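You operate a simulated robot arm through the tools that you are given. There is no shell and no other tool. Be economical: measure what you need, move in short steps, check, and stop when the job is done.

The job below is to be done with a simulated robot arm. You get a single attempt, and the scene is never put back.

TASK
Take the small box marked "caps" from the top of the wooden bench and leave it on the shelf under the wooden bench. Then turn the number four red handle to 4. Then put the tin on the top of the wooden bench away on the spares shelf. Then take the blue pad from the top of the wooden bench and leave it on top of the green plate. The order counts. Set down upright: small box, tin, pad.

The check looks at the end state, three seconds after you hand in, the way a careful person would. Anything else that was tipped, shoved, dropped, spilled or broken makes it a failure. A push-on lid holds only when it is set on centred and level and pressed home; a screw cap is set on level and turned clockwise until tight.

THE ROBOT
A 6-joint arm with a two-finger parallel gripper on a trunk, on a base that drives. Base frame: it is fixed to the floor where the robot stands at the start and does not move with it; the origin is under the middle of the robot, x ahead of it, y to its left, z up; the surface under the hand at the start is at about z = 0.88. Readings come in m, rad, newtons and seconds.
With the tool pointing down near the work surface it reaches from about 0.28 to 0.8 m from the robot's upright axis, wherever it stands. Its first joint turns from -2.897 to 2.897 rad. Places, roughly: green plate [0.5, 0.5, 1]; number four red handle [0.7, -1.5, 0.9]; pad [0.5, 0.25, 1]; shelf under the wooden bench [0.5, -0.1, 0.3]; small box [0.75, -0.25, 1]; spares shelf (25x76 cm) [-5.12, -3.18, 0.56]; tin [0.5, -0.5, 1]. Payload 3.43 kg.
Tool frame: the origin (TCP) lies between the finger pads and is the grasp point; the fingertips stand 0.034 m ahead of it; z points along the fingers, y is the line along which they close. The gripper opens to 0.128 m. The fingers are 0.024 m wide and 0.012 m thick; the gripper's body (0.048 by 0.13 m) begins 0.096 m behind the TCP.
Orientation is that of the tool frame in the base frame, as a unit quaternion [x, y, z, w]. With the fingers straight down and closing along the base's y, the tool's x points along the base's -x, its y along +y and its z along -z.

THE INTERFACE
- The arm moves only by the tool jog_arm. Its arguments are lists of equal length, an entry for each row: "delta_rot": the turn, a rotation vector about the tool's x, y, z in units of 4 degrees (1.0 is 4 degrees), a list of three; "slide": the shift along the tool's x, y, z in units of 40 mm (1.0 is 40 mm), a list of three; "grip": the closure in counts, from 0 (fully open) to 255 (shut). In form: {"delta_rot": [[rx, ry, rz], ...], "slide": [[tx, ty, tz], ...], "grip": [grip, ...]}. A call has 1 to 12 rows; each row shifts and turns the commanded pose from where the row before left it, along the tool's axes as they then stand. A call with a number of a shift or a turn outside -1 to 1 is refused whole. Each row takes 0.2 s and may step no farther than 0.05 m and 0.15 rad from the row before; otherwise, or with a gripper value out of range, the whole call is refused. A pose out of reach is approached as far as the arm can. The call stops where the force on the tool passes 40 N (or 10 N more than at its start, if that is more) or the arm is blocked; 0.2 s more then pass. Each finger travels about 0.045 m/s and halts on what it meets, pressing with about 28 N; the grip force reading is that of the motor and also rises with nothing between the fingers. The clock runs only during rows and for 0.2 s after the last one: add rows that do not move to give the fingers time. The reply holds the time, the measured pose of the TCP, the force on the tool along the base axes, the opening and the grip force, in the units named above and with some noise, with the torque about the TCP (base axes, N m) and any sound that the robot's microphone picked up.
- Cameras (640 x 400 px; columns grow to the right, rows downward): "scene" is now at [0.0201, 0.0947, 1.4964]; the picture's right is [-0.37, -0.93, 0.00], its down [-0.75, 0.30, -0.59] and it looks along [0.55, -0.22, -0.81] (base axes); focal length 272 px, centre (320, 200). "wrist" rides on the gripper at [0.076, -0.011, -0.16] in the tool frame; the picture's right is [0.15, 0.99, 0.00], its down [-0.88, 0.13, -0.46] and it looks along [-0.45, 0.07, 0.89] (tool axes); focal length 234 px, centre (320, 200). There is no depth. A picture from a camera that has moved, and an enlarged one, comes with that camera's place and axes in the base frame and with its lens. The place of the scene camera against the robot may be out by one fixed shift of up to 0.012 m in any direction.
- get_image(camera): a new picture of that camera. The clock stands still meanwhile.
- drive_base(legs): drives the robot by 1 to 6 legs, each [ahead, turn to the left] in m and rad, along the robot's own axes; the way and the turn of a leg run together, so that a leg with both is an arc; at most 1.5 m and 3.142 rad a leg. The arm and the cameras ride along, it lands a little off, and it stops where it bumps. It gives what a move gives.
- head_to(pan, tilt): turns the head with the scene camera to pan (to the left, within 2.705 rad either way) and tilt (down, from -0.506 to 1.204), counted from straight ahead of the robot. It gives what a move gives.
- zoom(camera, box): a new picture of the part [left, top, right, bottom] of that camera's present view, enlarged. The clock stands still meanwhile.
- sign_off(): hands the job in; it is judged then, once.

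Go step by step. Nothing tells you exact positions but the pictures and the camera data: compare them with the known pose of the tool, close in by small moves and look again before you grip or let go. The budget is 165 turns and 120 pictures, counting those below and the enlarged ones. Unless the task says otherwise, let go and move clear before handing in, and close with one line.

The tools are called after ">>>" by a JSON object that holds its "fn" and its "kwargs". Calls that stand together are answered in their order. jog_arm: Moves the arm, as the interface text tells. Its arguments: {"type":"object","properties":{"delta_rot":{"type":"array","items":{"type":"array","items":{"type":"number"}}},"slide":{"type":"array","items":{"type":"array","items":{"type":"number"}}},"grip":{"type":"array","items":{"type":"number"}}},"required":["delta_rot","slide","grip"]} The other tools are called the same way: drive_base (legs) drives the base; head_to (pan, tilt) turns the head that bears the scene camera; get_image (camera) takes a picture; zoom (camera, box) takes an enlarged picture of a part of a camera's view; sign_off () hands the job in.

At the start:

```text
time: 0.0
position: [0.4384, 0.1349, 1.1147]
tool_rot: [0.003, 1.0, 0.0, 0.0]
contact_force: [0.6, 0.5, 0.5]
ft_torque: [-0.03, -0.01, 0.01]
finger_gap: 0.1282
finger_force: 0.1
robot x, y, heading: [0.007, -0.028, 0.002]
head pan, tilt: [-0.382, 0.935]
```

scene: 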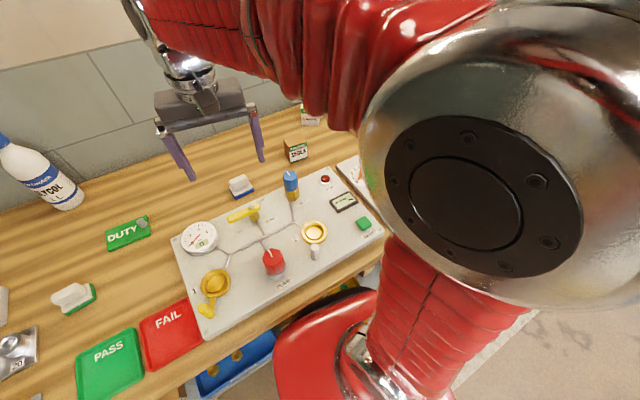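
wrist: 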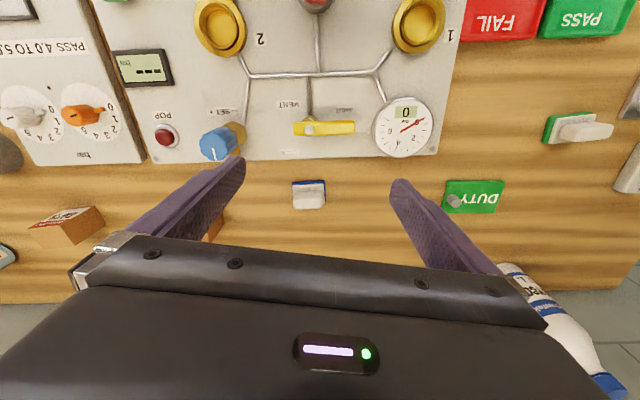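

I see a bench with a test panel, pads, plates, a small box and more. I'll look around with the head first.

>>> {"fn": "head_to", "kwargs": {"pan": -0.9, "tilt": 0.6}}

>>> {"fn": "get_image", "kwargs": {"camera": "scene"}}

>>> {"fn": "head_to", "kwargs": {"pan": 0.6, "tilt": 0.8}}

>>> {"fn": "get_image", "kwargs": {"camera": "scene"}}

```text
time: 0.9
position: [0.4381, 0.1341, 1.1178]
tool_rot: [0.003, 1.0, 0.0, 0.001]
contact_force: [-0.4, 0.2, 0.4]
ft_torque: [0.02, 0.0, -0.01]
finger_gap: 0.1284
finger_force: 0.0
robot x, y, heading: [0.0046, -0.0248, -0.003]
head pan, tilt: [-0.901, 0.6]
```

```text
117 pictures are left
camera scene: at [0.0068, 0.0528, 1.5238], right [-0.78, -0.62, 0.0], down [-0.35, 0.44, -0.82], along [0.51, -0.65, -0.57], focal length 272 px, centre (320, 200)
```

scene: 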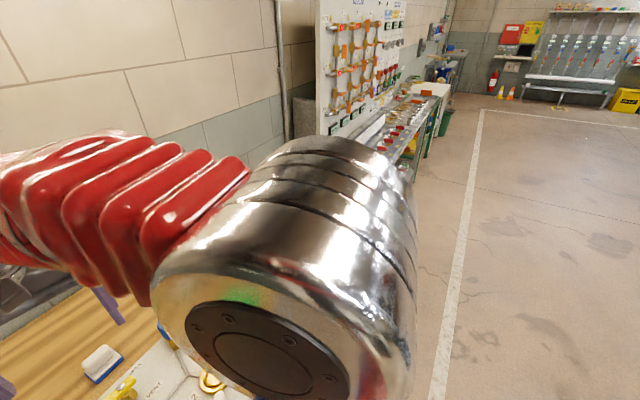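

```text
time: 2.5
position: [0.438, 0.1355, 1.1163]
tool_rot: [0.003, 1.0, 0.0, 0.0]
contact_force: [-0.2, 0.3, 0.5]
ft_torque: [0.02, -0.05, 0.0]
finger_gap: 0.1277
finger_force: 0.1
robot x, y, heading: [0.0033, -0.0264, -0.001]
head pan, tilt: [0.6, 0.799]
```

```text
116 pictures are left
camera scene: at [0.0184, 0.1676, 1.5069], right [0.56, -0.83, 0.0], down [-0.59, -0.41, -0.7], along [0.58, 0.39, -0.72], focal length 272 px, centre (320, 200)
```

scene: 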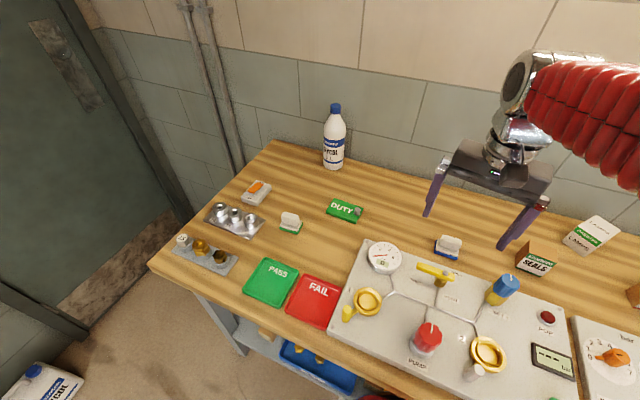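

The blue-based pad is near (0.56, 0.12). I'll zoom in to tell the green plates apart, and look to the right over the bench.

>>> {"fn": "zoom", "kwargs": {"camera": "scene", "box": [160, 160, 400, 310]}}

>>> {"fn": "zoom", "kwargs": {"camera": "scene", "box": [400, 190, 640, 340]}}

>>> {"fn": "head_to", "kwargs": {"pan": 0.1, "tilt": 1.1}}

>>> {"fn": "get_image", "kwargs": {"camera": "scene"}}

```text
2.67 times, centred on (280, 235) of scene
camera zoom: at [0.0184, 0.1676, 1.5069], right [0.56, -0.83, 0.0], down [-0.59, -0.41, -0.7], along [0.58, 0.39, -0.72], focal length 726 px, centre (427, 107)
```

zoom: 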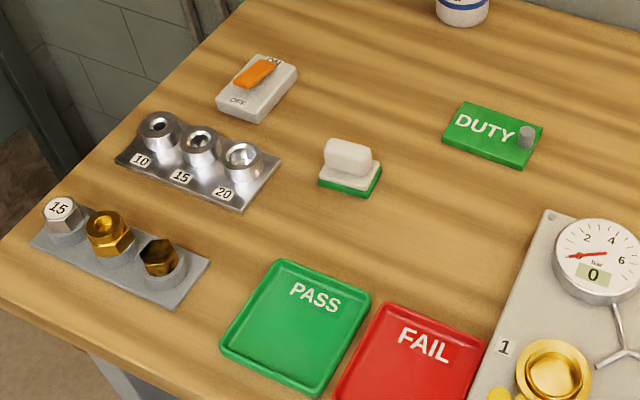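

```text
2.67 times, centred on (520, 265) of scene
camera zoom: at [0.0184, 0.1676, 1.5069], right [0.56, -0.83, 0.0], down [-0.59, -0.41, -0.7], along [0.58, 0.39, -0.72], focal length 726 px, centre (-213, 27)
```

zoom: 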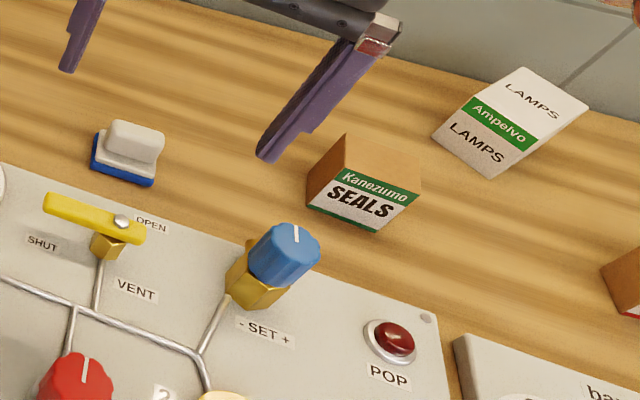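

```text
time: 3.5
position: [0.4392, 0.1342, 1.1151]
tool_rot: [0.004, 1.0, 0.0, 0.0]
contact_force: [0.1, 0.2, 0.4]
ft_torque: [-0.02, -0.04, -0.02]
finger_gap: 0.1278
finger_force: 0.1
robot x, y, heading: [0.0076, -0.0258, -0.002]
head pan, tilt: [0.099, 1.1]
```

```text
113 pictures are left
camera scene: at [0.0147, 0.1283, 1.4852], right [0.1, -0.99, 0.0], down [-0.89, -0.09, -0.45], along [0.45, 0.05, -0.89], focal length 272 px, centre (320, 200)
```

scene: 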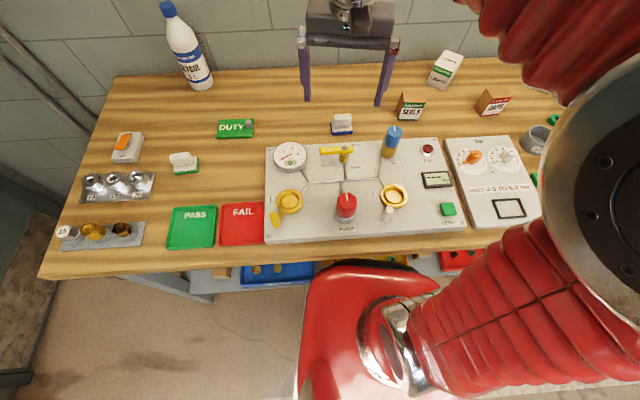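

The caps box is near (0.66, −0.30), the tin near (0.59, −0.45), and the green DUTY plate near (0.52, 0.42). I'll back off and look at the shelf underneath.

>>> {"fn": "drive_base", "kwargs": {"legs": [[-0.9, 0]]}}

>>> {"fn": "head_to", "kwargs": {"pan": 0.0, "tilt": 0.65}}

>>> {"fn": "get_image", "kwargs": {"camera": "scene"}}

>>> {"fn": "head_to", "kwargs": {"pan": -0.7, "tilt": 0.4}}

>>> {"fn": "get_image", "kwargs": {"camera": "scene"}}

```text
time: 9.6
position: [-0.4593, 0.1342, 1.1154]
tool_rot: [0.0, 1.0, 0.0, 0.0]
contact_force: [-0.1, 0.9, -0.6]
ft_torque: [-0.06, 0.0, -0.01]
finger_gap: 0.1279
finger_force: 0.0
robot x, y, heading: [-0.8899, -0.0292, 0.01]
head pan, tilt: [0.099, 1.1]
```

```text
time: 10.4
position: [-0.4582, 0.1348, 1.1168]
tool_rot: [0.0, 1.0, 0.0, 0.0]
contact_force: [-0.1, 0.2, 0.6]
ft_torque: [-0.03, -0.03, 0.02]
finger_gap: 0.1281
finger_force: 0.0
robot x, y, heading: [-0.8896, -0.0312, 0.007]
head pan, tilt: [0.0, 0.649]
```

```text
112 pictures are left
camera scene: at [-0.858, 0.1186, 1.5195], right [0.01, -1.0, 0.0], down [-0.61, 0.0, -0.8], along [0.8, 0.01, -0.61], focal length 272 px, centre (320, 200)
```

scene: 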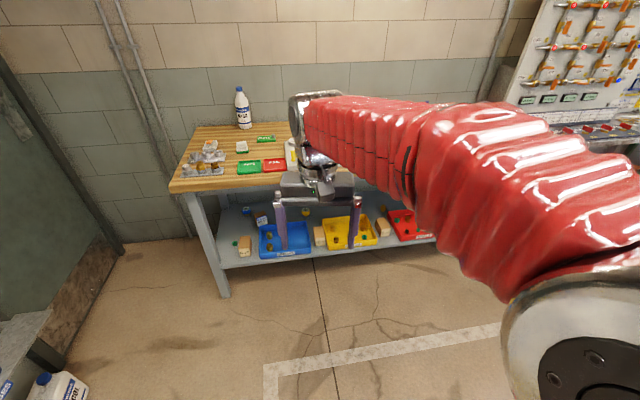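

```text
time: 11.5
position: [-0.4584, 0.1337, 1.116]
tool_rot: [-0.001, 1.0, 0.0, 0.001]
contact_force: [0.2, 0.0, -0.2]
ft_torque: [-0.03, 0.02, 0.02]
finger_gap: 0.1283
finger_force: 0.1
robot x, y, heading: [-0.8903, -0.0315, 0.009]
head pan, tilt: [-0.7, 0.4]
```

```text
111 pictures are left
camera scene: at [-0.8734, 0.0588, 1.542], right [-0.64, -0.77, 0.0], down [-0.3, 0.25, -0.92], along [0.71, -0.59, -0.39], focal length 272 px, centre (320, 200)
```

scene: 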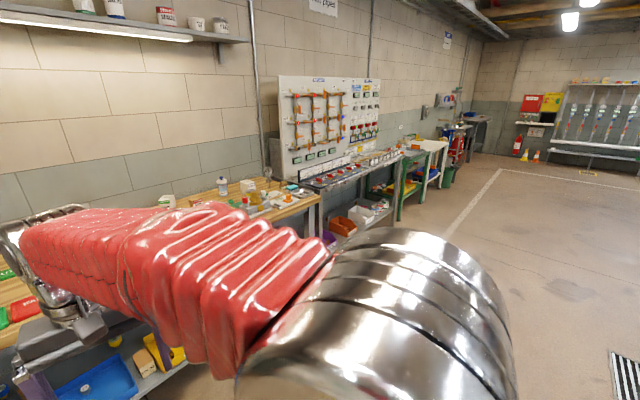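

The shelf has trays at its front. I'll get a closer look at the free spots.

>>> {"fn": "head_to", "kwargs": {"pan": 0.0, "tilt": 0.65}}

>>> {"fn": "zoom", "kwargs": {"camera": "scene", "box": [190, 180, 450, 300]}}

>>> {"fn": "zoom", "kwargs": {"camera": "wrist", "box": [0, 0, 640, 400]}}

```text
time: 12.6
position: [-0.459, 0.1343, 1.1156]
tool_rot: [0.0, 1.0, 0.0, 0.0]
contact_force: [0.7, 0.5, 0.2]
ft_torque: [0.0, 0.0, -0.01]
finger_gap: 0.1282
finger_force: 0.0
robot x, y, heading: [-0.8909, -0.0337, 0.002]
head pan, tilt: [0.0, 0.649]
```

```text
2.46 times, centred on (320, 240) of scene
camera zoom: at [-0.8579, 0.1185, 1.5195], right [0.01, -1.0, 0.0], down [-0.6, 0.0, -0.8], along [0.8, 0.01, -0.6], focal length 670 px, centre (320, 102)
```

zoom: 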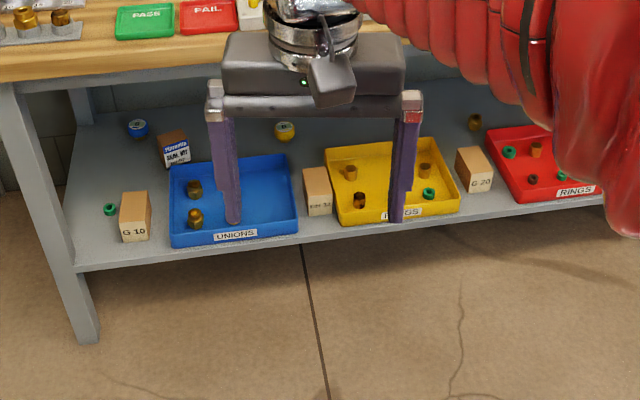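

```text
1.00 times, centred on (320, 200) of wrist (not enlarged: the box is as wide or as high as the picture)
camera zoom: at [-0.5342, 0.1239, 1.2757], right [-0.15, 0.99, 0.0], down [0.88, 0.13, 0.46], along [0.45, 0.07, -0.89], focal length 234 px, centre (320, 200)
```

zoom: 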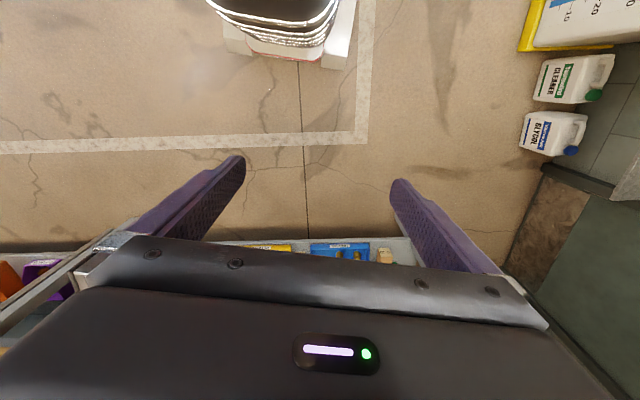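

I need to see the right half of the shelf too, so I'll shift right with the arm turned out of the way.

>>> {"fn": "drive_base", "kwargs": {"legs": [[0, -1.3], [0.4, 0]]}}

>>> {"fn": "head_to", "kwargs": {"pan": 1.3, "tilt": 0.65}}

>>> {"fn": "get_image", "kwargs": {"camera": "scene"}}

>>> {"fn": "zoom", "kwargs": {"camera": "scene", "box": [180, 150, 500, 300]}}

```text
time: 20.4
position: [-0.4959, -0.7905, 1.117]
tool_rot: [0.601, 0.8, 0.001, 0.0]
contact_force: [0.2, 0.4, -0.6]
ft_torque: [0.03, 0.01, 0.02]
finger_gap: 0.1281
finger_force: 0.0
robot x, y, heading: [-0.7545, -0.4155, -1.281]
head pan, tilt: [0.0, 0.649]
```

```text
time: 21.8
position: [-0.4953, -0.7912, 1.1153]
tool_rot: [0.601, 0.799, 0.0, 0.001]
contact_force: [1.3, 0.2, 0.3]
ft_torque: [0.0, -0.03, 0.05]
finger_gap: 0.1281
finger_force: 0.1
robot x, y, heading: [-0.7551, -0.4157, -1.282]
head pan, tilt: [1.3, 0.649]
```

```text
108 pictures are left
camera scene: at [-0.5273, -0.3203, 1.5195], right [0.02, -1.0, 0.0], down [-0.6, -0.01, -0.8], along [0.8, 0.01, -0.6], focal length 272 px, centre (320, 200)
```

scene: 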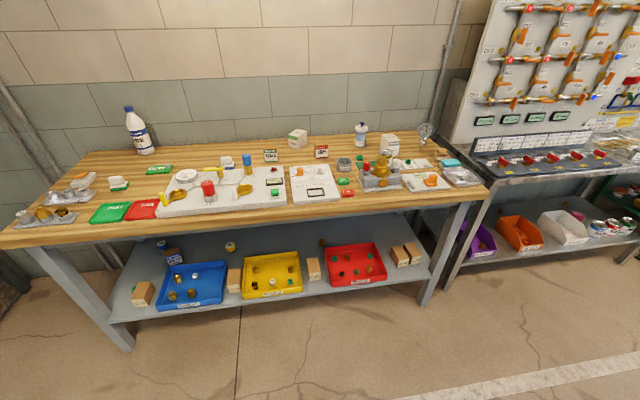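

```text
2.00 times, centred on (340, 225) of scene
camera zoom: at [-0.5273, -0.3203, 1.5195], right [0.02, -1.0, 0.0], down [-0.6, -0.01, -0.8], along [0.8, 0.01, -0.6], focal length 544 px, centre (280, 150)
```

zoom: 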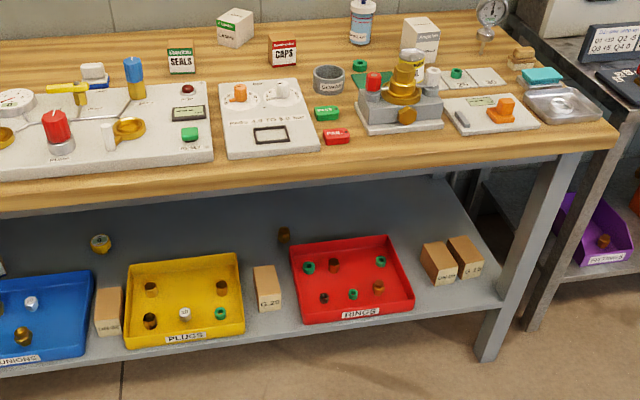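

The bench is turned about 9.5° and the shelf is at z≈0.3. There is free room behind the yellow and red trays. Next I'll drive square to the bench, with the caps box ahead, and inspect the box.

>>> {"fn": "drive_base", "kwargs": {"legs": [[0, 1.448], [0.74, 0]]}}

>>> {"fn": "head_to", "kwargs": {"pan": 0.3, "tilt": 0.9}}

>>> {"fn": "get_image", "kwargs": {"camera": "scene"}}

>>> {"fn": "get_image", "kwargs": {"camera": "wrist"}}

```text
time: 32.1
position: [0.3845, -0.0921, 1.1173]
tool_rot: [-0.074, 0.997, -0.001, 0.0]
contact_force: [0.3, -0.9, -0.1]
ft_torque: [-0.01, 0.04, 0.03]
finger_gap: 0.1279
finger_force: 0.1
robot x, y, heading: [-0.018, -0.3127, 0.153]
head pan, tilt: [1.3, 0.649]
```

```text
time: 33.4
position: [0.3836, -0.0928, 1.1182]
tool_rot: [-0.075, 0.997, -0.001, 0.0]
contact_force: [0.1, 0.1, 0.1]
ft_torque: [-0.02, -0.02, 0.0]
finger_gap: 0.1281
finger_force: 0.1
robot x, y, heading: [-0.0217, -0.3053, 0.154]
head pan, tilt: [0.3, 0.901]
```

```text
106 pictures are left
camera scene: at [-0.0288, -0.137, 1.499], right [0.44, -0.9, 0.0], down [-0.7, -0.35, -0.62], along [0.56, 0.27, -0.78], focal length 272 px, centre (320, 200)
```

scene: 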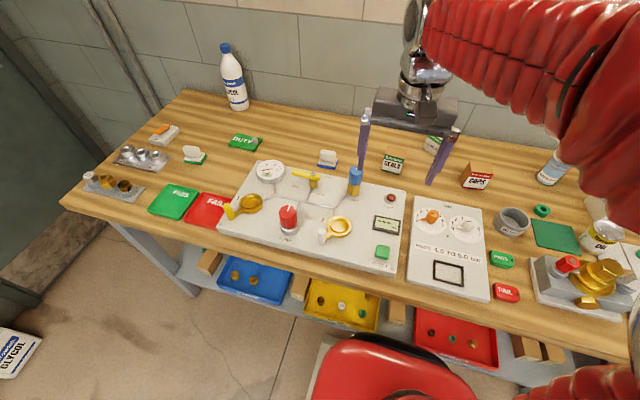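

```text
105 pictures are left
camera wrist: at [0.3115, -0.1134, 1.2765], right [-0.29, 0.96, 0.0], down [0.85, 0.26, 0.46], along [0.44, 0.13, -0.89], focal length 234 px, centre (320, 200)
```

wrist: 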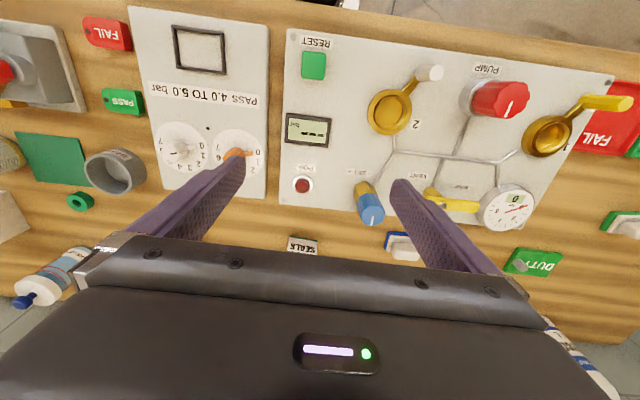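

There is another plain green square near the tin, plus a possible second can. I'll zoom in on that area.

>>> {"fn": "zoom", "kwargs": {"camera": "scene", "box": [440, 140, 640, 265]}}

>>> {"fn": "zoom", "kwargs": {"camera": "scene", "box": [210, 120, 370, 220]}}

>>> {"fn": "zoom", "kwargs": {"camera": "wrist", "box": [0, 100, 140, 300]}}

```text
3.20 times, centred on (540, 202) of scene
camera zoom: at [-0.0288, -0.137, 1.499], right [0.44, -0.9, 0.0], down [-0.7, -0.35, -0.62], along [0.56, 0.27, -0.78], focal length 871 px, centre (-384, 192)
```

zoom: 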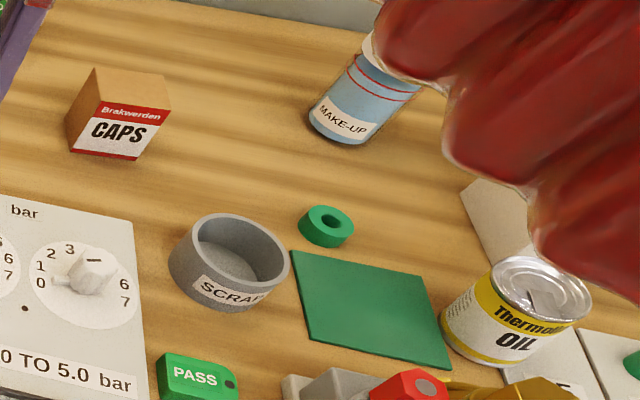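

```text
4.00 times, centred on (290, 170) of scene
camera zoom: at [-0.0288, -0.137, 1.499], right [0.44, -0.9, 0.0], down [-0.7, -0.35, -0.62], along [0.56, 0.27, -0.78], focal length 1089 px, centre (440, 320)
```

zoom: 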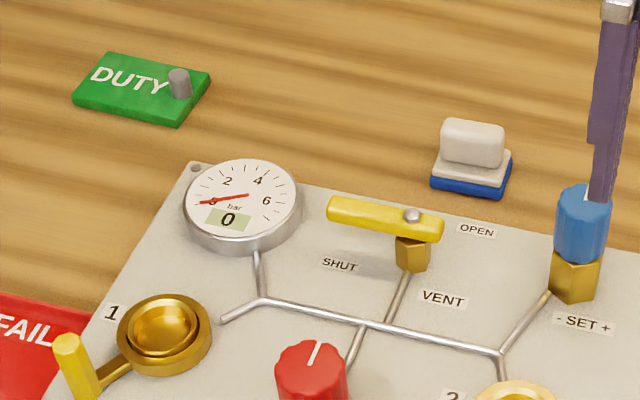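

```text
2.00 times, centred on (70, 200) of wrist
camera zoom: at [0.3115, -0.1134, 1.2765], right [-0.29, 0.96, 0.0], down [0.85, 0.26, 0.46], along [0.44, 0.13, -0.89], focal length 468 px, centre (820, 200)
```

zoom: 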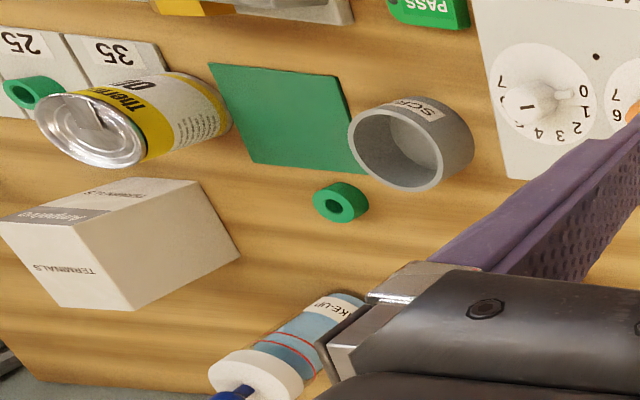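

The oil can is the tin, DUTY is the green plate that matches the hint, and the caps box is about 6 cm wide near (0.685, −0.31). Before gripping, I'll back off and dry-test how low the arm can reach.

>>> {"fn": "drive_base", "kwargs": {"legs": [[-0.6, 0]]}}

>>> {"fn": "jog_arm", "kwargs": {"delta_rot": [[0, -1, 0], [0, -1, 0], [0, -1, 0], [0, -1, 0], [0, -1, 0], [0, -1, 0], [0, -1, 0], [0, -1, 0], [0, -1, 0], [0, -1, 0], [0, -1, 0], [0, -1, 0]], "slide": [[0, 0, 0], [0, 0, 0], [0, 0, 0], [0, 0, 0], [0, 0, 0], [0, 0, 0], [0, 0, 0], [0, 0, 0], [0, 0, 0], [0, 0, 0], [0, 0, 0], [0, 0, 0]], "grip": [0, 0, 0, 0, 0, 0, 0, 0, 0, 0, 0, 0]}}

```text
time: 37.7
position: [-0.2059, -0.1862, 1.1159]
tool_rot: [-0.074, 0.997, 0.0, 0.001]
contact_force: [-0.1, -0.7, -0.2]
ft_torque: [-0.02, 0.03, 0.04]
finger_gap: 0.1279
finger_force: 0.0
robot x, y, heading: [-0.6101, -0.3991, 0.155]
head pan, tilt: [0.3, 0.901]
```

```text
time: 40.3
position: [-0.2064, -0.1869, 1.1174]
tool_rot: [-0.068, 0.911, 0.032, 0.406]
contact_force: [0.3, -1.2, -0.1]
ft_torque: [0.03, -0.02, -0.01]
finger_gap: 0.1282
finger_force: 0.0
robot x, y, heading: [-0.6088, -0.4015, 0.153]
head pan, tilt: [0.3, 0.901]
```

Tilt is 48°. Now I'll lower toward shelf height in the clear.

>>> {"fn": "jog_arm", "kwargs": {"delta_rot": [[0, 0, 0], [0, 0, 0], [0, 0, 0], [0, 0, 0], [0, 0, 0], [0, 0, 0], [0, 0, 0], [0, 0, 0], [0, 0, 0], [0, 0, 0], [0, 0, 0], [0, 0, 0]], "slide": [[0.743, 0, 0.669], [0.743, 0, 0.669], [0.743, 0, 0.669], [0.743, 0, 0.669], [0.743, 0, 0.669], [0.743, 0, 0.669], [0.743, 0, 0.669], [0.743, 0, 0.669], [0.743, 0, 0.669], [0.743, 0, 0.669], [0.743, 0, 0.669], [0.743, 0, 0.669]], "grip": [0, 0, 0, 0, 0, 0, 0, 0, 0, 0, 0, 0]}}

>>> {"fn": "jog_arm", "kwargs": {"delta_rot": [[0, 0, 0], [0, 0, 0], [0, 0, 0], [0, 0, 0], [0, 0, 0], [0, 0, 0], [0, 0, 0]], "slide": [[0.743, 0, 0.669], [0.743, 0, 0.669], [0.743, 0, 0.669], [0.743, 0, 0.669], [0.743, 0, 0.669], [0.743, 0, 0.669], [0.743, 0, 0.669]], "grip": [0, 0, 0, 0, 0, 0, 0]}}

>>> {"fn": "head_to", "kwargs": {"pan": 0.0, "tilt": 0.8}}

>>> {"fn": "get_image", "kwargs": {"camera": "scene"}}

>>> {"fn": "get_image", "kwargs": {"camera": "wrist"}}

```text
time: 42.9
position: [-0.138, -0.1071, 0.723]
tool_rot: [-0.07, 0.913, 0.018, 0.403]
contact_force: [-0.1, 0.9, 0.0]
ft_torque: [0.0, -0.02, 0.0]
finger_gap: 0.128
finger_force: 0.1
out of reach, approached as far as the arm can: row 4, 5, 6, 9, 10, 11, 12
robot x, y, heading: [-0.6162, -0.4003, 0.152]
head pan, tilt: [0.3, 0.901]
```

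```text
time: 44.5
position: [-0.0682, -0.0188, 0.4941]
tool_rot: [-0.068, 0.911, 0.024, 0.406]
contact_force: [0.3, 0.1, 0.2]
ft_torque: [0.0, 0.0, 0.01]
finger_gap: 0.1282
finger_force: 0.0
out of reach, approached as far as the arm can: row 1, 2, 3, 4, 5, 6, 7
robot x, y, heading: [-0.6146, -0.3991, 0.152]
head pan, tilt: [0.3, 0.901]
```

```text
time: 45.3
position: [-0.0698, -0.0191, 0.4962]
tool_rot: [-0.068, 0.911, 0.025, 0.405]
contact_force: [-0.2, -0.1, -0.2]
ft_torque: [0.01, 0.0, -0.02]
finger_gap: 0.1281
finger_force: 0.0
robot x, y, heading: [-0.6139, -0.4019, 0.152]
head pan, tilt: [0.0, 0.799]
```

```text
101 pictures are left
camera scene: at [-0.6079, -0.2505, 1.5069], right [0.15, -0.99, 0.0], down [-0.71, -0.11, -0.7], along [0.69, 0.11, -0.72], focal length 272 px, centre (320, 200)
```

scene: 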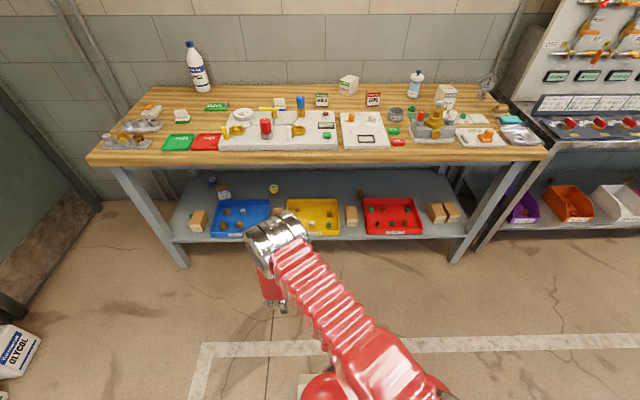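

```text
100 pictures are left
camera wrist: at [-0.2354, -0.0529, 0.5463], right [-0.24, 0.96, -0.12], down [0.23, 0.18, 0.96], along [0.94, 0.2, -0.26], focal length 234 px, centre (320, 200)
```

wrist: 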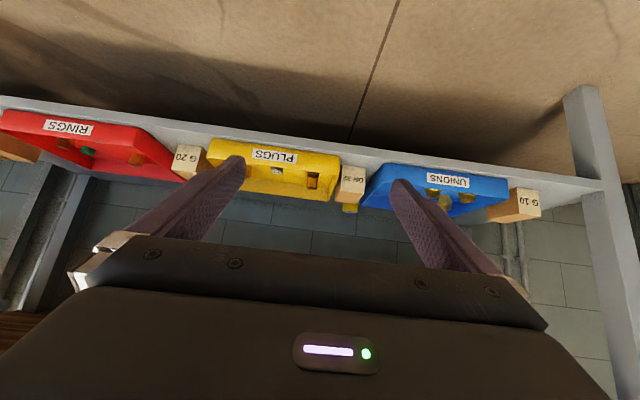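

The inner reach limits the low pose, so reaching farther out may be fine. I'll move forward and down.

>>> {"fn": "jog_arm", "kwargs": {"delta_rot": [[0, 0, 0], [0, 0, 0], [0, 0, 0]], "slide": [[-0.669, 0, 0.743], [-0.669, 0, 0.743], [0, 0, 0]], "grip": [0, 0, 0]}}

```text
time: 46.1
position: [0.0089, -0.0074, 0.4943]
tool_rot: [-0.067, 0.911, 0.03, 0.406]
contact_force: [0.8, -0.4, 0.0]
ft_torque: [0.03, 0.03, 0.03]
finger_gap: 0.1278
finger_force: 0.0
robot x, y, heading: [-0.6127, -0.4013, 0.153]
head pan, tilt: [0.0, 0.799]
```

No reach problem here. I'll move right toward the centreline and lower to about z=0.36.

>>> {"fn": "jog_arm", "kwargs": {"delta_rot": [[0, 0, 0], [0, 0, 0], [0, 0, 0], [0, 0, 0], [0, 0, 0]], "slide": [[0, -1, 0], [0, -1, 0], [0, -1, 0], [0, -1, 0], [0, 0, 0]], "grip": [0, 0, 0, 0, 0]}}

>>> {"fn": "jog_arm", "kwargs": {"delta_rot": [[0, 0, 0], [0, 0, 0], [0, 0, 0], [0, 0, 0], [0, 0, 0]], "slide": [[0.743, 0, 0.669], [0.743, 0, 0.669], [0.743, 0, 0.669], [0.37, 0, 0.33], [0, 0, 0]], "grip": [0, 0, 0, 0, 0]}}

>>> {"fn": "get_image", "kwargs": {"camera": "scene"}}

```text
time: 47.3
position: [0.0491, -0.1511, 0.4968]
tool_rot: [-0.069, 0.913, 0.016, 0.403]
contact_force: [0.2, -0.1, -0.4]
ft_torque: [0.05, -0.02, 0.0]
finger_gap: 0.128
finger_force: 0.0
out of reach, approached as far as the arm can: row 3, 4
robot x, y, heading: [-0.6105, -0.399, 0.15]
head pan, tilt: [0.0, 0.799]
```

```text
time: 48.5
position: [0.0606, -0.1404, 0.3558]
tool_rot: [-0.068, 0.911, 0.03, 0.406]
contact_force: [0.1, 0.6, 0.0]
ft_torque: [-0.01, 0.03, -0.03]
finger_gap: 0.1282
finger_force: 0.0
out of reach, approached as far as the arm can: row 1, 2
robot x, y, heading: [-0.6136, -0.4015, 0.15]
head pan, tilt: [0.0, 0.799]
```

```text
99 pictures are left
camera scene: at [-0.6077, -0.2506, 1.5069], right [0.15, -0.99, 0.0], down [-0.71, -0.11, -0.7], along [0.69, 0.11, -0.72], focal length 272 px, centre (320, 200)
```

scene: 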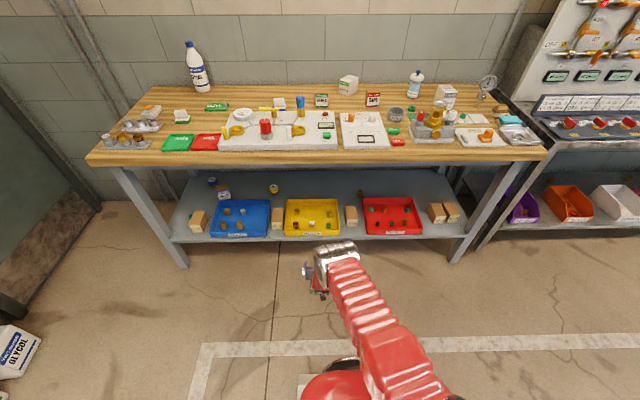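

The hand must go in closer to horizontal, and the wrist camera currently hangs underneath. I'll turn the hand 180° about its axis so the camera ends up on top.

>>> {"fn": "jog_arm", "kwargs": {"delta_rot": [[0, 0, 1], [0, 0, 1], [0, 0, 1], [0, 0, 1], [0, 0, 1], [0, 0, 1], [0, 0, 1], [0, 0, 1], [0, 0, 1], [0, 0, 1], [0, 0, 1], [0, 0, 1]], "slide": [[0, 0, 0], [0, 0, 0], [0, 0, 0], [0, 0, 0], [0, 0, 0], [0, 0, 0], [0, 0, 0], [0, 0, 0], [0, 0, 0], [0, 0, 0], [0, 0, 0], [0, 0, 0]], "grip": [0, 0, 0, 0, 0, 0, 0, 0, 0, 0, 0, 0]}}

>>> {"fn": "jog_arm", "kwargs": {"delta_rot": [[0, 0, 1], [0, 0, 1], [0, 0, 1], [0, 0, 1], [0, 0, 1], [0, 0, 1], [0, 0, 1], [0, 0, 1], [0, 0, 1], [0, 0, 1], [0, 0, 1], [0, 0, 1]], "slide": [[0, 0, 0], [0, 0, 0], [0, 0, 0], [0, 0, 0], [0, 0, 0], [0, 0, 0], [0, 0, 0], [0, 0, 0], [0, 0, 0], [0, 0, 0], [0, 0, 0], [0, 0, 0]], "grip": [0, 0, 0, 0, 0, 0, 0, 0, 0, 0, 0, 0]}}

```text
time: 51.1
position: [0.1432, -0.0761, 0.3499]
tool_rot: [0.31, 0.86, 0.192, 0.358]
contact_force: [0.0, -0.7, 0.6]
ft_torque: [0.0, -0.01, 0.01]
finger_gap: 0.1279
finger_force: 0.1
out of reach, approached as far as the arm can: row 1, 2, 3, 4, 5, 6, 7, 8, 9, 11
robot x, y, heading: [-0.6123, -0.4004, 0.152]
head pan, tilt: [0.0, 0.799]
```

```text
time: 53.7
position: [0.1821, -0.0567, 0.4029]
tool_rot: [0.611, 0.685, 0.305, 0.253]
contact_force: [0.3, 0.4, 0.5]
ft_torque: [0.01, 0.02, 0.02]
finger_gap: 0.1281
finger_force: 0.1
out of reach, approached as far as the arm can: row 1, 4, 8, 9, 10, 11
robot x, y, heading: [-0.6137, -0.4026, 0.15]
head pan, tilt: [0.0, 0.799]
```

The hand drifted close to the shelf, so I'll back the base off before raising the arm to a comfortable height.

>>> {"fn": "drive_base", "kwargs": {"legs": [[-0.35, 0]]}}

>>> {"fn": "jog_arm", "kwargs": {"delta_rot": [[0, 0, 0], [0, 0, 0], [0, 0, 0], [0, 0, 0], [0, 0, 0], [0, 0, 0], [0, 0, 0], [0, 0, 0], [0, 0, 0], [0, 0, 0], [0, 0, 0], [0, 0, 0]], "slide": [[0.026, 0.728, -0.685], [0.026, 0.728, -0.685], [0.026, 0.728, -0.685], [0.026, 0.728, -0.685], [0.026, 0.728, -0.685], [0.026, 0.728, -0.685], [0.026, 0.728, -0.685], [0.026, 0.728, -0.685], [0.026, 0.728, -0.685], [0.026, 0.728, -0.685], [0.026, 0.728, -0.685], [0, 0, 0]], "grip": [0, 0, 0, 0, 0, 0, 0, 0, 0, 0, 0, 0]}}

>>> {"fn": "jog_arm", "kwargs": {"delta_rot": [[0, 0, 1], [0, 0, 1], [0, 0, 1], [0, 0, 1], [0, 0, 1], [0, 0, 1], [0, 0, 1], [0, 0, 1], [0, 0, 1], [0, 0, 1], [0, 0, 1], [0, 0, 1]], "slide": [[0, 0, 0], [0, 0, 0], [0, 0, 0], [0, 0, 0], [0, 0, 0], [0, 0, 0], [0, 0, 0], [0, 0, 0], [0, 0, 0], [0, 0, 0], [0, 0, 0], [0, 0, 0]], "grip": [0, 0, 0, 0, 0, 0, 0, 0, 0, 0, 0, 0]}}

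```text
time: 56.5
position: [-0.1656, -0.115, 0.4026]
tool_rot: [0.611, 0.684, 0.306, 0.256]
contact_force: [0.9, -0.7, 0.5]
ft_torque: [-0.03, 0.01, 0.02]
finger_gap: 0.128
finger_force: 0.1
robot x, y, heading: [-0.9616, -0.456, 0.145]
head pan, tilt: [0.0, 0.799]
```

```text
time: 59.1
position: [-0.1086, -0.0868, 0.822]
tool_rot: [0.612, 0.683, 0.305, 0.255]
contact_force: [0.2, -0.5, 0.1]
ft_torque: [0.02, 0.02, -0.01]
finger_gap: 0.1279
finger_force: 0.0
out of reach, approached as far as the arm can: row 1, 2, 3, 4, 5
robot x, y, heading: [-0.9612, -0.4529, 0.146]
head pan, tilt: [0.0, 0.799]
```

```text
time: 61.7
position: [-0.0435, -0.0852, 0.8374]
tool_rot: [0.837, 0.377, 0.381, 0.107]
contact_force: [-0.6, -0.6, 0.8]
ft_torque: [0.0, 0.02, 0.03]
finger_gap: 0.128
finger_force: 0.0
out of reach, approached as far as the arm can: row 7, 8, 9, 10, 11, 12
robot x, y, heading: [-0.9657, -0.4521, 0.146]
head pan, tilt: [0.0, 0.799]
```

>>> {"fn": "jog_arm", "kwargs": {"delta_rot": [[0, 0, 1], [0, 0, 1], [0, 0, 1], [0, 0, 1], [0, 0, 1], [0, 0, 1], [0, 0, 1], [0, 0, 1], [0, 0, 1]], "slide": [[0, 0, 0], [0, 0, 0], [0, 0, 0], [0, 0, 0], [0, 0, 0], [0, 0, 0], [0, 0, 0], [0, 0, 0], [0, 0, 0]], "grip": [0, 0, 0, 0, 0, 0, 0, 0, 0]}}

>>> {"fn": "get_image", "kwargs": {"camera": "scene"}}

>>> {"fn": "get_image", "kwargs": {"camera": "wrist"}}

```text
time: 63.7
position: [-0.0131, -0.1343, 0.8482]
tool_rot: [0.891, 0.235, 0.388, 0.0]
contact_force: [-0.2, 0.6, 0.7]
ft_torque: [0.01, -0.02, 0.02]
finger_gap: 0.1282
finger_force: 0.0
out of reach, approached as far as the arm can: row 1, 2, 3, 4, 5, 6, 7, 8, 9
robot x, y, heading: [-0.9612, -0.4537, 0.153]
head pan, tilt: [0.0, 0.799]
```

```text
98 pictures are left
camera scene: at [-0.9564, -0.3043, 1.5069], right [0.15, -0.99, 0.0], down [-0.71, -0.11, -0.7], along [0.69, 0.1, -0.72], focal length 272 px, centre (320, 200)
```

scene: 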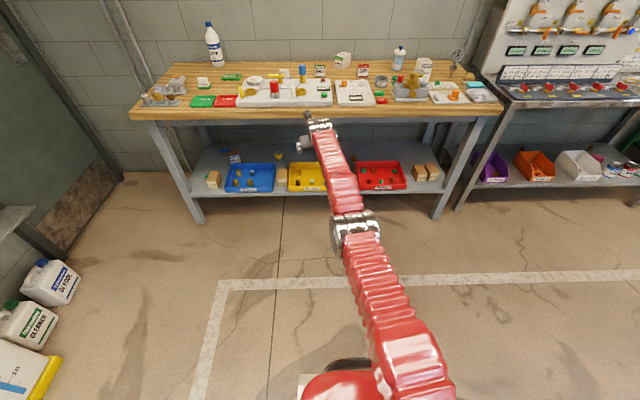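

```text
97 pictures are left
camera wrist: at [-0.0841, -0.1208, 1.0105], right [0.5, -0.82, 0.28], down [-0.78, -0.57, -0.27], along [0.38, -0.09, -0.92], focal length 234 px, centre (320, 200)
```

wrist: 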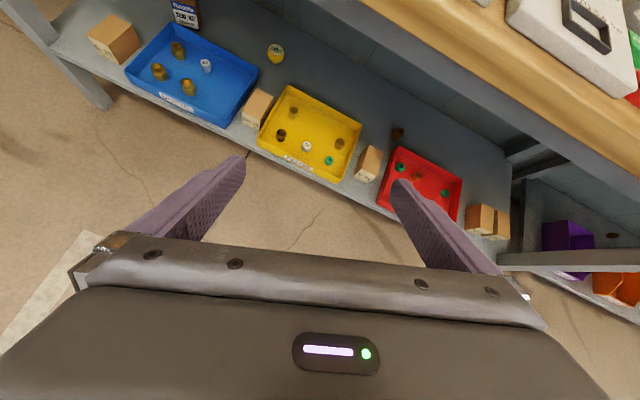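

The last wrist joint tops out about 15° short of the flip. I'll undo it and use about 50° of tilt with the camera underneath, which should still clear the trays.

>>> {"fn": "jog_arm", "kwargs": {"delta_rot": [[0, 0, -1], [0, 0, -1], [0, 0, -1], [0, 0, -1], [0, 0, -1], [0, 0, -1], [0, 0, -1], [0, 0, -1], [0, 0, -1], [0, 0, -1], [0, 0, -1], [0, 0, -1]], "slide": [[0, 0, -0.5], [0, 0, -0.5], [0, 0, -0.5], [0, 0, -0.5], [0, 0, -0.5], [0, 0, -0.5], [0, 0, -0.5], [0, 0, 0], [0, 0, 0], [0, 0, 0], [0, 0, 0], [0, 0, 0]], "grip": [0, 0, 0, 0, 0, 0, 0, 0, 0, 0, 0, 0]}}

>>> {"fn": "jog_arm", "kwargs": {"delta_rot": [[0, 0, -1], [0, 0, -1], [0, 0, -1], [0, 0, -1], [0, 0, -1], [0, 0, -1], [0, 0, -1], [0, 0, -1], [0, 0, -1], [0, 0, -1], [0, 0, -1], [0, 0, -1]], "slide": [[0, 0, 0], [0, 0, 0], [0, 0, 0], [0, 0, 0], [0, 0, 0], [0, 0, 0], [0, 0, 0], [0, 0, 0], [0, 0, 0], [0, 0, 0], [0, 0, 0], [0, 0, 0]], "grip": [0, 0, 0, 0, 0, 0, 0, 0, 0, 0, 0, 0]}}

>>> {"fn": "jog_arm", "kwargs": {"delta_rot": [[0, 0, -1], [0, 0, -1], [0, 0, -1], [0, 0, -1], [0, 0, -1], [0, 0, -1], [0, 0, -1], [0, 0, -1], [0, 0, -1], [0, 0, -1], [0, 0, -1], [0, 0, -1]], "slide": [[0, 0, 0], [0, 0, 0], [0, 0, 0], [0, 0, 0], [0, 0, 0], [0, 0, 0], [0, 0, 0], [0, 0, 0], [0, 0, 0], [0, 0, 0], [0, 0, 0], [0, 0, 0]], "grip": [0, 0, 0, 0, 0, 0, 0, 0, 0, 0, 0, 0]}}

```text
time: 66.3
position: [-0.026, -0.1242, 0.9536]
tool_rot: [0.724, 0.57, 0.353, 0.165]
contact_force: [-0.6, -0.2, 0.4]
ft_torque: [0.03, 0.01, 0.03]
finger_gap: 0.1276
finger_force: 0.0
out of reach, approached as far as the arm can: row 1, 2, 3, 4, 5, 6, 7
robot x, y, heading: [-0.9633, -0.4598, 0.151]
head pan, tilt: [0.0, 0.799]
```

```text
time: 68.9
position: [-0.0252, -0.1261, 0.9547]
tool_rot: [0.429, 0.815, 0.255, 0.294]
contact_force: [1.0, -0.5, -0.5]
ft_torque: [-0.03, 0.01, 0.0]
finger_gap: 0.1281
finger_force: 0.1
robot x, y, heading: [-0.9593, -0.4537, 0.149]
head pan, tilt: [0.0, 0.799]
```

```text
time: 71.5
position: [-0.0249, -0.1243, 0.9539]
tool_rot: [0.061, 0.919, 0.115, 0.372]
contact_force: [1.1, -0.6, 0.5]
ft_torque: [-0.01, 0.0, 0.01]
finger_gap: 0.128
finger_force: 0.1
robot x, y, heading: [-0.9642, -0.4569, 0.15]
head pan, tilt: [0.0, 0.799]
```

Roll is nearly restored. I'll trim the orientation to 50° tilt and yaw 0.2, then retract upward.

>>> {"fn": "jog_arm", "kwargs": {"delta_rot": [[0.034, -0.22, -0.986], [0.034, -0.22, -0.986], [0.034, -0.22, -0.986], [0.034, -0.22, -0.986], [0.034, -0.22, -0.986], [0, 0, 0], [0, 0, 0], [0, 0, 0], [0, 0, 0], [0, 0, 0], [0, 0, 0], [0, 0, 0]], "slide": [[0, 0, 0], [0, 0, 0], [0, 0, 0], [0, 0, 0], [0, 0, 0], [0, 0, -1], [0, 0, -1], [0, 0, -1], [0, 0, -1], [0, 0, -1], [0, 0, -1], [0, 0, -1]], "grip": [0, 0, 0, 0, 0, 0, 0, 0, 0, 0, 0, 0]}}

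>>> {"fn": "jog_arm", "kwargs": {"delta_rot": [[0, 0, 0], [0, 0, 0], [0, 0, 0], [0, 0, 0]], "slide": [[0.64, 0, -0.76], [0.64, 0, -0.76], [0.64, 0, -0.76], [0, 0, 0]], "grip": [0, 0, 0, 0]}}

```text
time: 74.1
position: [-0.0885, -0.1021, 1.1772]
tool_rot: [-0.09, 0.902, 0.039, 0.42]
contact_force: [-0.8, -0.8, -0.6]
ft_torque: [0.02, 0.01, -0.01]
finger_gap: 0.1281
finger_force: 0.1
out of reach, approached as far as the arm can: row 2, 4, 6, 7, 8, 9, 10, 11, 12
robot x, y, heading: [-0.961, -0.449, 0.152]
head pan, tilt: [0.0, 0.799]
```

```text
time: 75.1
position: [-0.1116, -0.0896, 1.2104]
tool_rot: [-0.09, 0.902, 0.04, 0.42]
contact_force: [-0.1, -0.1, 0.0]
ft_torque: [0.01, 0.01, -0.02]
finger_gap: 0.1279
finger_force: 0.1
out of reach, approached as far as the arm can: row 1, 2, 3
robot x, y, heading: [-0.9611, -0.4557, 0.148]
head pan, tilt: [0.0, 0.799]
```

>>> {"fn": "get_image", "kwargs": {"camera": "scene"}}

```text
96 pictures are left
camera scene: at [-0.9565, -0.3043, 1.5069], right [0.15, -0.99, 0.0], down [-0.71, -0.11, -0.7], along [0.69, 0.1, -0.72], focal length 272 px, centre (320, 200)
```

scene: 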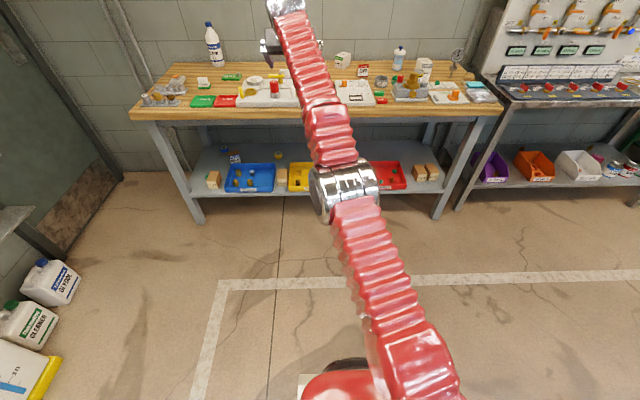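

The elbow has passed through straight into its limited side. I'll push out to full stretch, then pull back so it folds the right way.

>>> {"fn": "jog_arm", "kwargs": {"delta_rot": [[0, 0, 0], [0, 0, 0], [0, 0, 0], [0, 0, 0], [0, 0, 0], [0, 0, 0], [0, 0, 0], [0, 0, 0], [0, 0, 0], [0, 0, 0], [0, 0, 0], [0, 0, 0]], "slide": [[0.64, 0, 0.77], [0.64, 0, 0.77], [0.64, 0, 0.77], [0.64, 0, 0.77], [0.64, 0, 0.77], [0.64, 0, 0.77], [0.64, 0, 0.77], [0.64, 0, 0.77], [-0.64, 0, 0.76], [-0.64, 0, 0.76], [-0.64, 0, 0.76], [0, 0, 0]], "grip": [0, 0, 0, 0, 0, 0, 0, 0, 0, 0, 0, 0]}}

>>> {"fn": "jog_arm", "kwargs": {"delta_rot": [[0, 0, 0], [0, 0, 0], [0, 0, 0], [0, 0, 0], [0, 0, 0]], "slide": [[0.64, 0, -0.76], [0.64, 0, -0.76], [0.64, 0, -0.76], [0.64, 0, -0.76], [0.64, 0, -0.76]], "grip": [0, 0, 0, 0, 0]}}

>>> {"fn": "get_image", "kwargs": {"camera": "scene"}}

```text
time: 77.7
position: [-0.0291, -0.0651, 0.9058]
tool_rot: [-0.09, 0.902, 0.04, 0.421]
contact_force: [-0.6, 0.5, 0.5]
ft_torque: [0.02, 0.02, 0.03]
finger_gap: 0.128
finger_force: 0.1
out of reach, approached as far as the arm can: row 1, 2, 3, 4, 5, 9, 10, 11
robot x, y, heading: [-0.9635, -0.4567, 0.151]
head pan, tilt: [0.0, 0.799]
```

```text
time: 79.1
position: [-0.0554, -0.0202, 1.0457]
tool_rot: [-0.065, 0.84, 0.09, 0.531]
contact_force: [0.6, 0.3, -1.0]
ft_torque: [0.0, -0.09, 0.0]
finger_gap: 0.128
finger_force: 0.0
out of reach, approached as far as the arm can: row 1, 2, 3, 4
robot x, y, heading: [-0.9644, -0.4568, 0.148]
head pan, tilt: [0.0, 0.799]
stopped in row 5: the arm was blocked; the commanded pose is now the measured one
```

```text
95 pictures are left
camera scene: at [-0.9561, -0.3042, 1.5069], right [0.15, -0.99, 0.0], down [-0.71, -0.11, -0.7], along [0.69, 0.1, -0.72], focal length 272 px, centre (320, 200)
```

scene: 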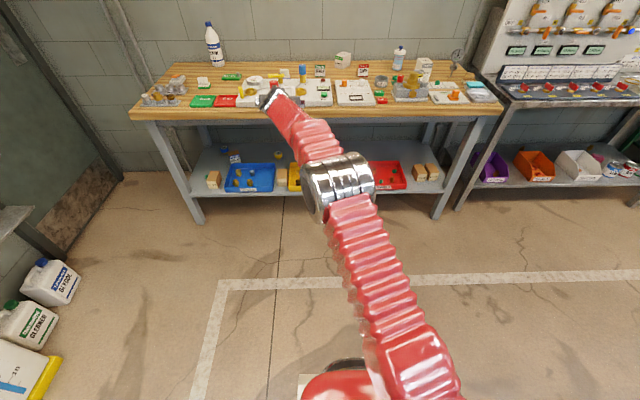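

>>> {"fn": "jog_arm", "kwargs": {"delta_rot": [[0, 0, 0], [0, 0, 0], [0, 0, 0], [0, 0, 0]], "slide": [[0.5, 0, -0.86], [0.5, 0, -0.86], [0.5, 0, -0.86], [0, 0, 0]], "grip": [0, 0, 0, 0]}}

>>> {"fn": "get_image", "kwargs": {"camera": "scene"}}

```text
time: 80.1
position: [-0.1727, -0.0416, 1.0375]
tool_rot: [-0.066, 0.839, 0.091, 0.532]
contact_force: [-0.3, 0.5, 0.5]
ft_torque: [-0.02, -0.01, -0.02]
finger_gap: 0.128
finger_force: 0.1
robot x, y, heading: [-0.961, -0.4595, 0.149]
head pan, tilt: [0.0, 0.799]
```

```text
94 pictures are left
camera scene: at [-0.9566, -0.3043, 1.5069], right [0.15, -0.99, 0.0], down [-0.71, -0.11, -0.7], along [0.69, 0.1, -0.72], focal length 272 px, centre (320, 200)
```

scene: 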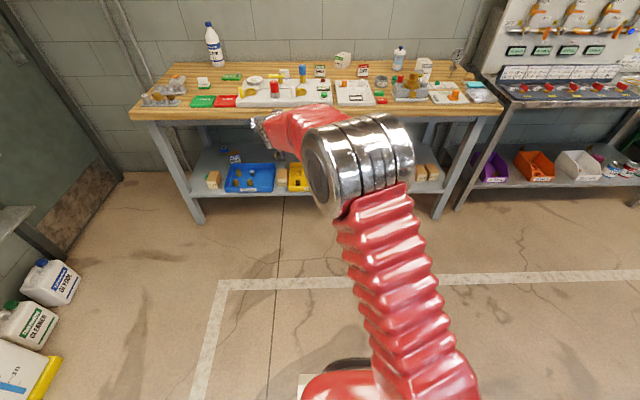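

The elbow is up again and the arm tracks exactly. I'll restore the 50° tilt, retract and look.

>>> {"fn": "jog_arm", "kwargs": {"delta_rot": [[0.19, 0.96, -0.23], [0.19, 0.96, -0.23], [0.19, 0.96, -0.23], [0.19, 0.96, -0.23], [0, 0, 0], [0, 0, 0], [0, 0, 0], [0, 0, 0], [0, 0, 0], [0, 0, 0]], "slide": [[0, 0, -0.9], [0, 0, -0.9], [0, 0, -0.9], [0, 0, -0.9], [0.3, 0, -0.92], [0.3, 0, -0.92], [0.3, 0, -0.92], [0, -1, 0], [0, -1, 0], [0, 0, 0]], "grip": [0, 0, 0, 0, 0, 0, 0, 0, 0, 0]}}

```text
time: 82.3
position: [-0.3814, -0.1716, 1.1536]
tool_rot: [-0.089, 0.902, 0.042, 0.42]
contact_force: [-0.7, -1.4, 0.0]
ft_torque: [0.01, 0.0, 0.01]
finger_gap: 0.128
finger_force: 0.1
robot x, y, heading: [-0.9627, -0.4526, 0.156]
head pan, tilt: [0.0, 0.799]
```

Now I'll drive in to the bench.

>>> {"fn": "drive_base", "kwargs": {"legs": [[0.97, 0]]}}

>>> {"fn": "head_to", "kwargs": {"pan": -0.25, "tilt": 0.85}}

>>> {"fn": "get_image", "kwargs": {"camera": "scene"}}

>>> {"fn": "get_image", "kwargs": {"camera": "wrist"}}

```text
time: 88.9
position: [0.5802, -0.0161, 1.1543]
tool_rot: [-0.093, 0.902, 0.044, 0.419]
contact_force: [0.7, -0.2, -0.1]
ft_torque: [-0.04, 0.01, 0.02]
finger_gap: 0.1281
finger_force: 0.0
robot x, y, heading: [0.0026, -0.3056, 0.156]
head pan, tilt: [0.0, 0.799]
```

```text
time: 89.7
position: [0.5803, -0.0167, 1.1545]
tool_rot: [-0.094, 0.901, 0.045, 0.42]
contact_force: [-0.2, 0.6, 0.2]
ft_torque: [0.0, -0.03, 0.0]
finger_gap: 0.128
finger_force: 0.1
robot x, y, heading: [0.0029, -0.3046, 0.158]
head pan, tilt: [-0.25, 0.85]
```

```text
93 pictures are left
camera scene: at [0.0043, -0.1747, 1.5029], right [-0.09, -1.0, 0.0], down [-0.75, 0.07, -0.66], along [0.66, -0.06, -0.75], focal length 272 px, centre (320, 200)
```

scene: 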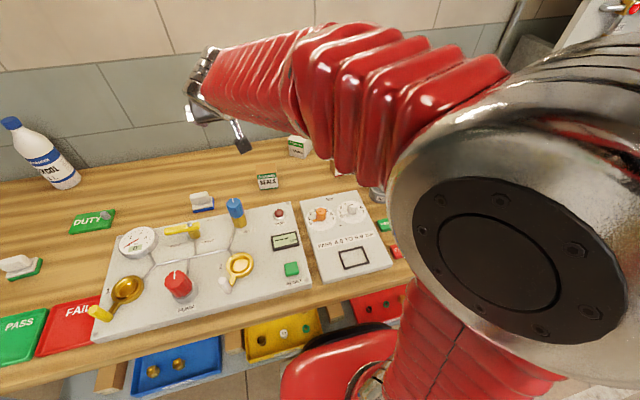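

```text
92 pictures are left
camera wrist: at [0.4152, -0.0614, 1.1994], right [-0.3, 0.95, -0.11], down [0.19, 0.17, 0.97], along [0.94, 0.27, -0.23], focal length 234 px, centre (320, 200)
```

wrist: 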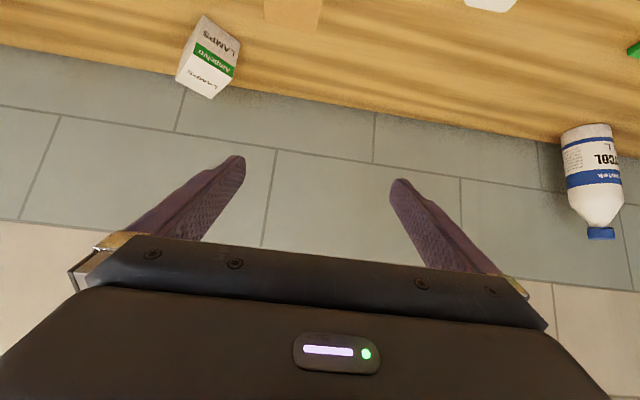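

>>> {"fn": "jog_arm", "kwargs": {"delta_rot": [[0, 0, 0], [0, 0, 0], [0, 0, 0], [0, 0, 0], [0, 0, 0], [0, 0, 0], [0, 0, 0], [0, 0, 0], [0, 0, 0]], "slide": [[0, -1, 0], [0, -1, 0], [0, -1, 0], [0, -1, 0], [0, -1, 0], [0, -1, 0], [0, -1, 0], [0.3, 0, 0.26], [0, 0, 0]], "grip": [0, 0, 0, 0, 0, 0, 0, 0, 0]}}

>>> {"fn": "get_image", "kwargs": {"camera": "wrist"}}

>>> {"fn": "head_to", "kwargs": {"pan": 0.3, "tilt": 0.85}}

>>> {"fn": "get_image", "kwargs": {"camera": "scene"}}

```text
time: 91.7
position: [0.637, -0.2902, 1.1379]
tool_rot: [-0.093, 0.902, 0.044, 0.42]
contact_force: [-0.4, 1.1, 0.2]
ft_torque: [0.02, -0.01, 0.01]
finger_gap: 0.1283
finger_force: 0.1
robot x, y, heading: [0.0006, -0.3037, 0.163]
head pan, tilt: [-0.25, 0.85]
```

```text
91 pictures are left
camera wrist: at [0.4723, -0.3351, 1.1827], right [-0.3, 0.95, -0.11], down [0.19, 0.17, 0.97], along [0.94, 0.27, -0.23], focal length 234 px, centre (320, 200)
```

wrist: 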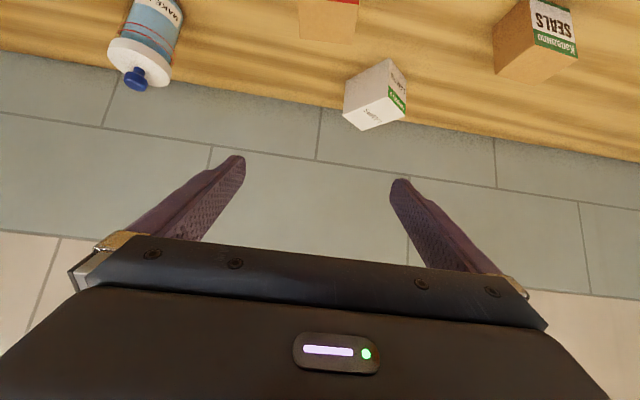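

```text
time: 92.6
position: [0.6374, -0.2899, 1.1386]
tool_rot: [-0.093, 0.902, 0.043, 0.42]
contact_force: [0.5, -0.1, -0.4]
ft_torque: [-0.02, 0.0, -0.04]
finger_gap: 0.128
finger_force: 0.0
robot x, y, heading: [0.0008, -0.3061, 0.156]
head pan, tilt: [0.3, 0.85]
```

```text
90 pictures are left
camera scene: at [-0.0035, -0.1331, 1.5029], right [0.44, -0.9, 0.0], down [-0.67, -0.33, -0.66], along [0.59, 0.29, -0.75], focal length 272 px, centre (320, 200)
```

scene: 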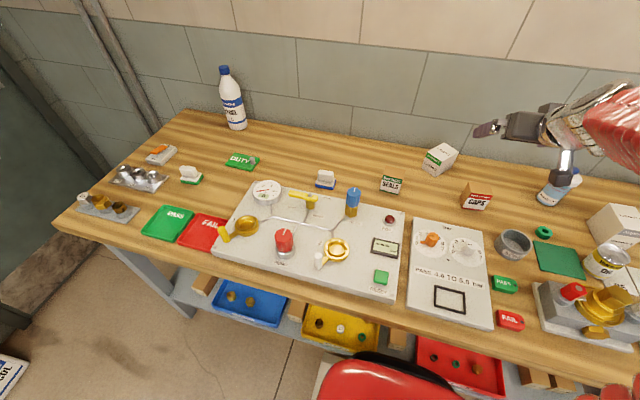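

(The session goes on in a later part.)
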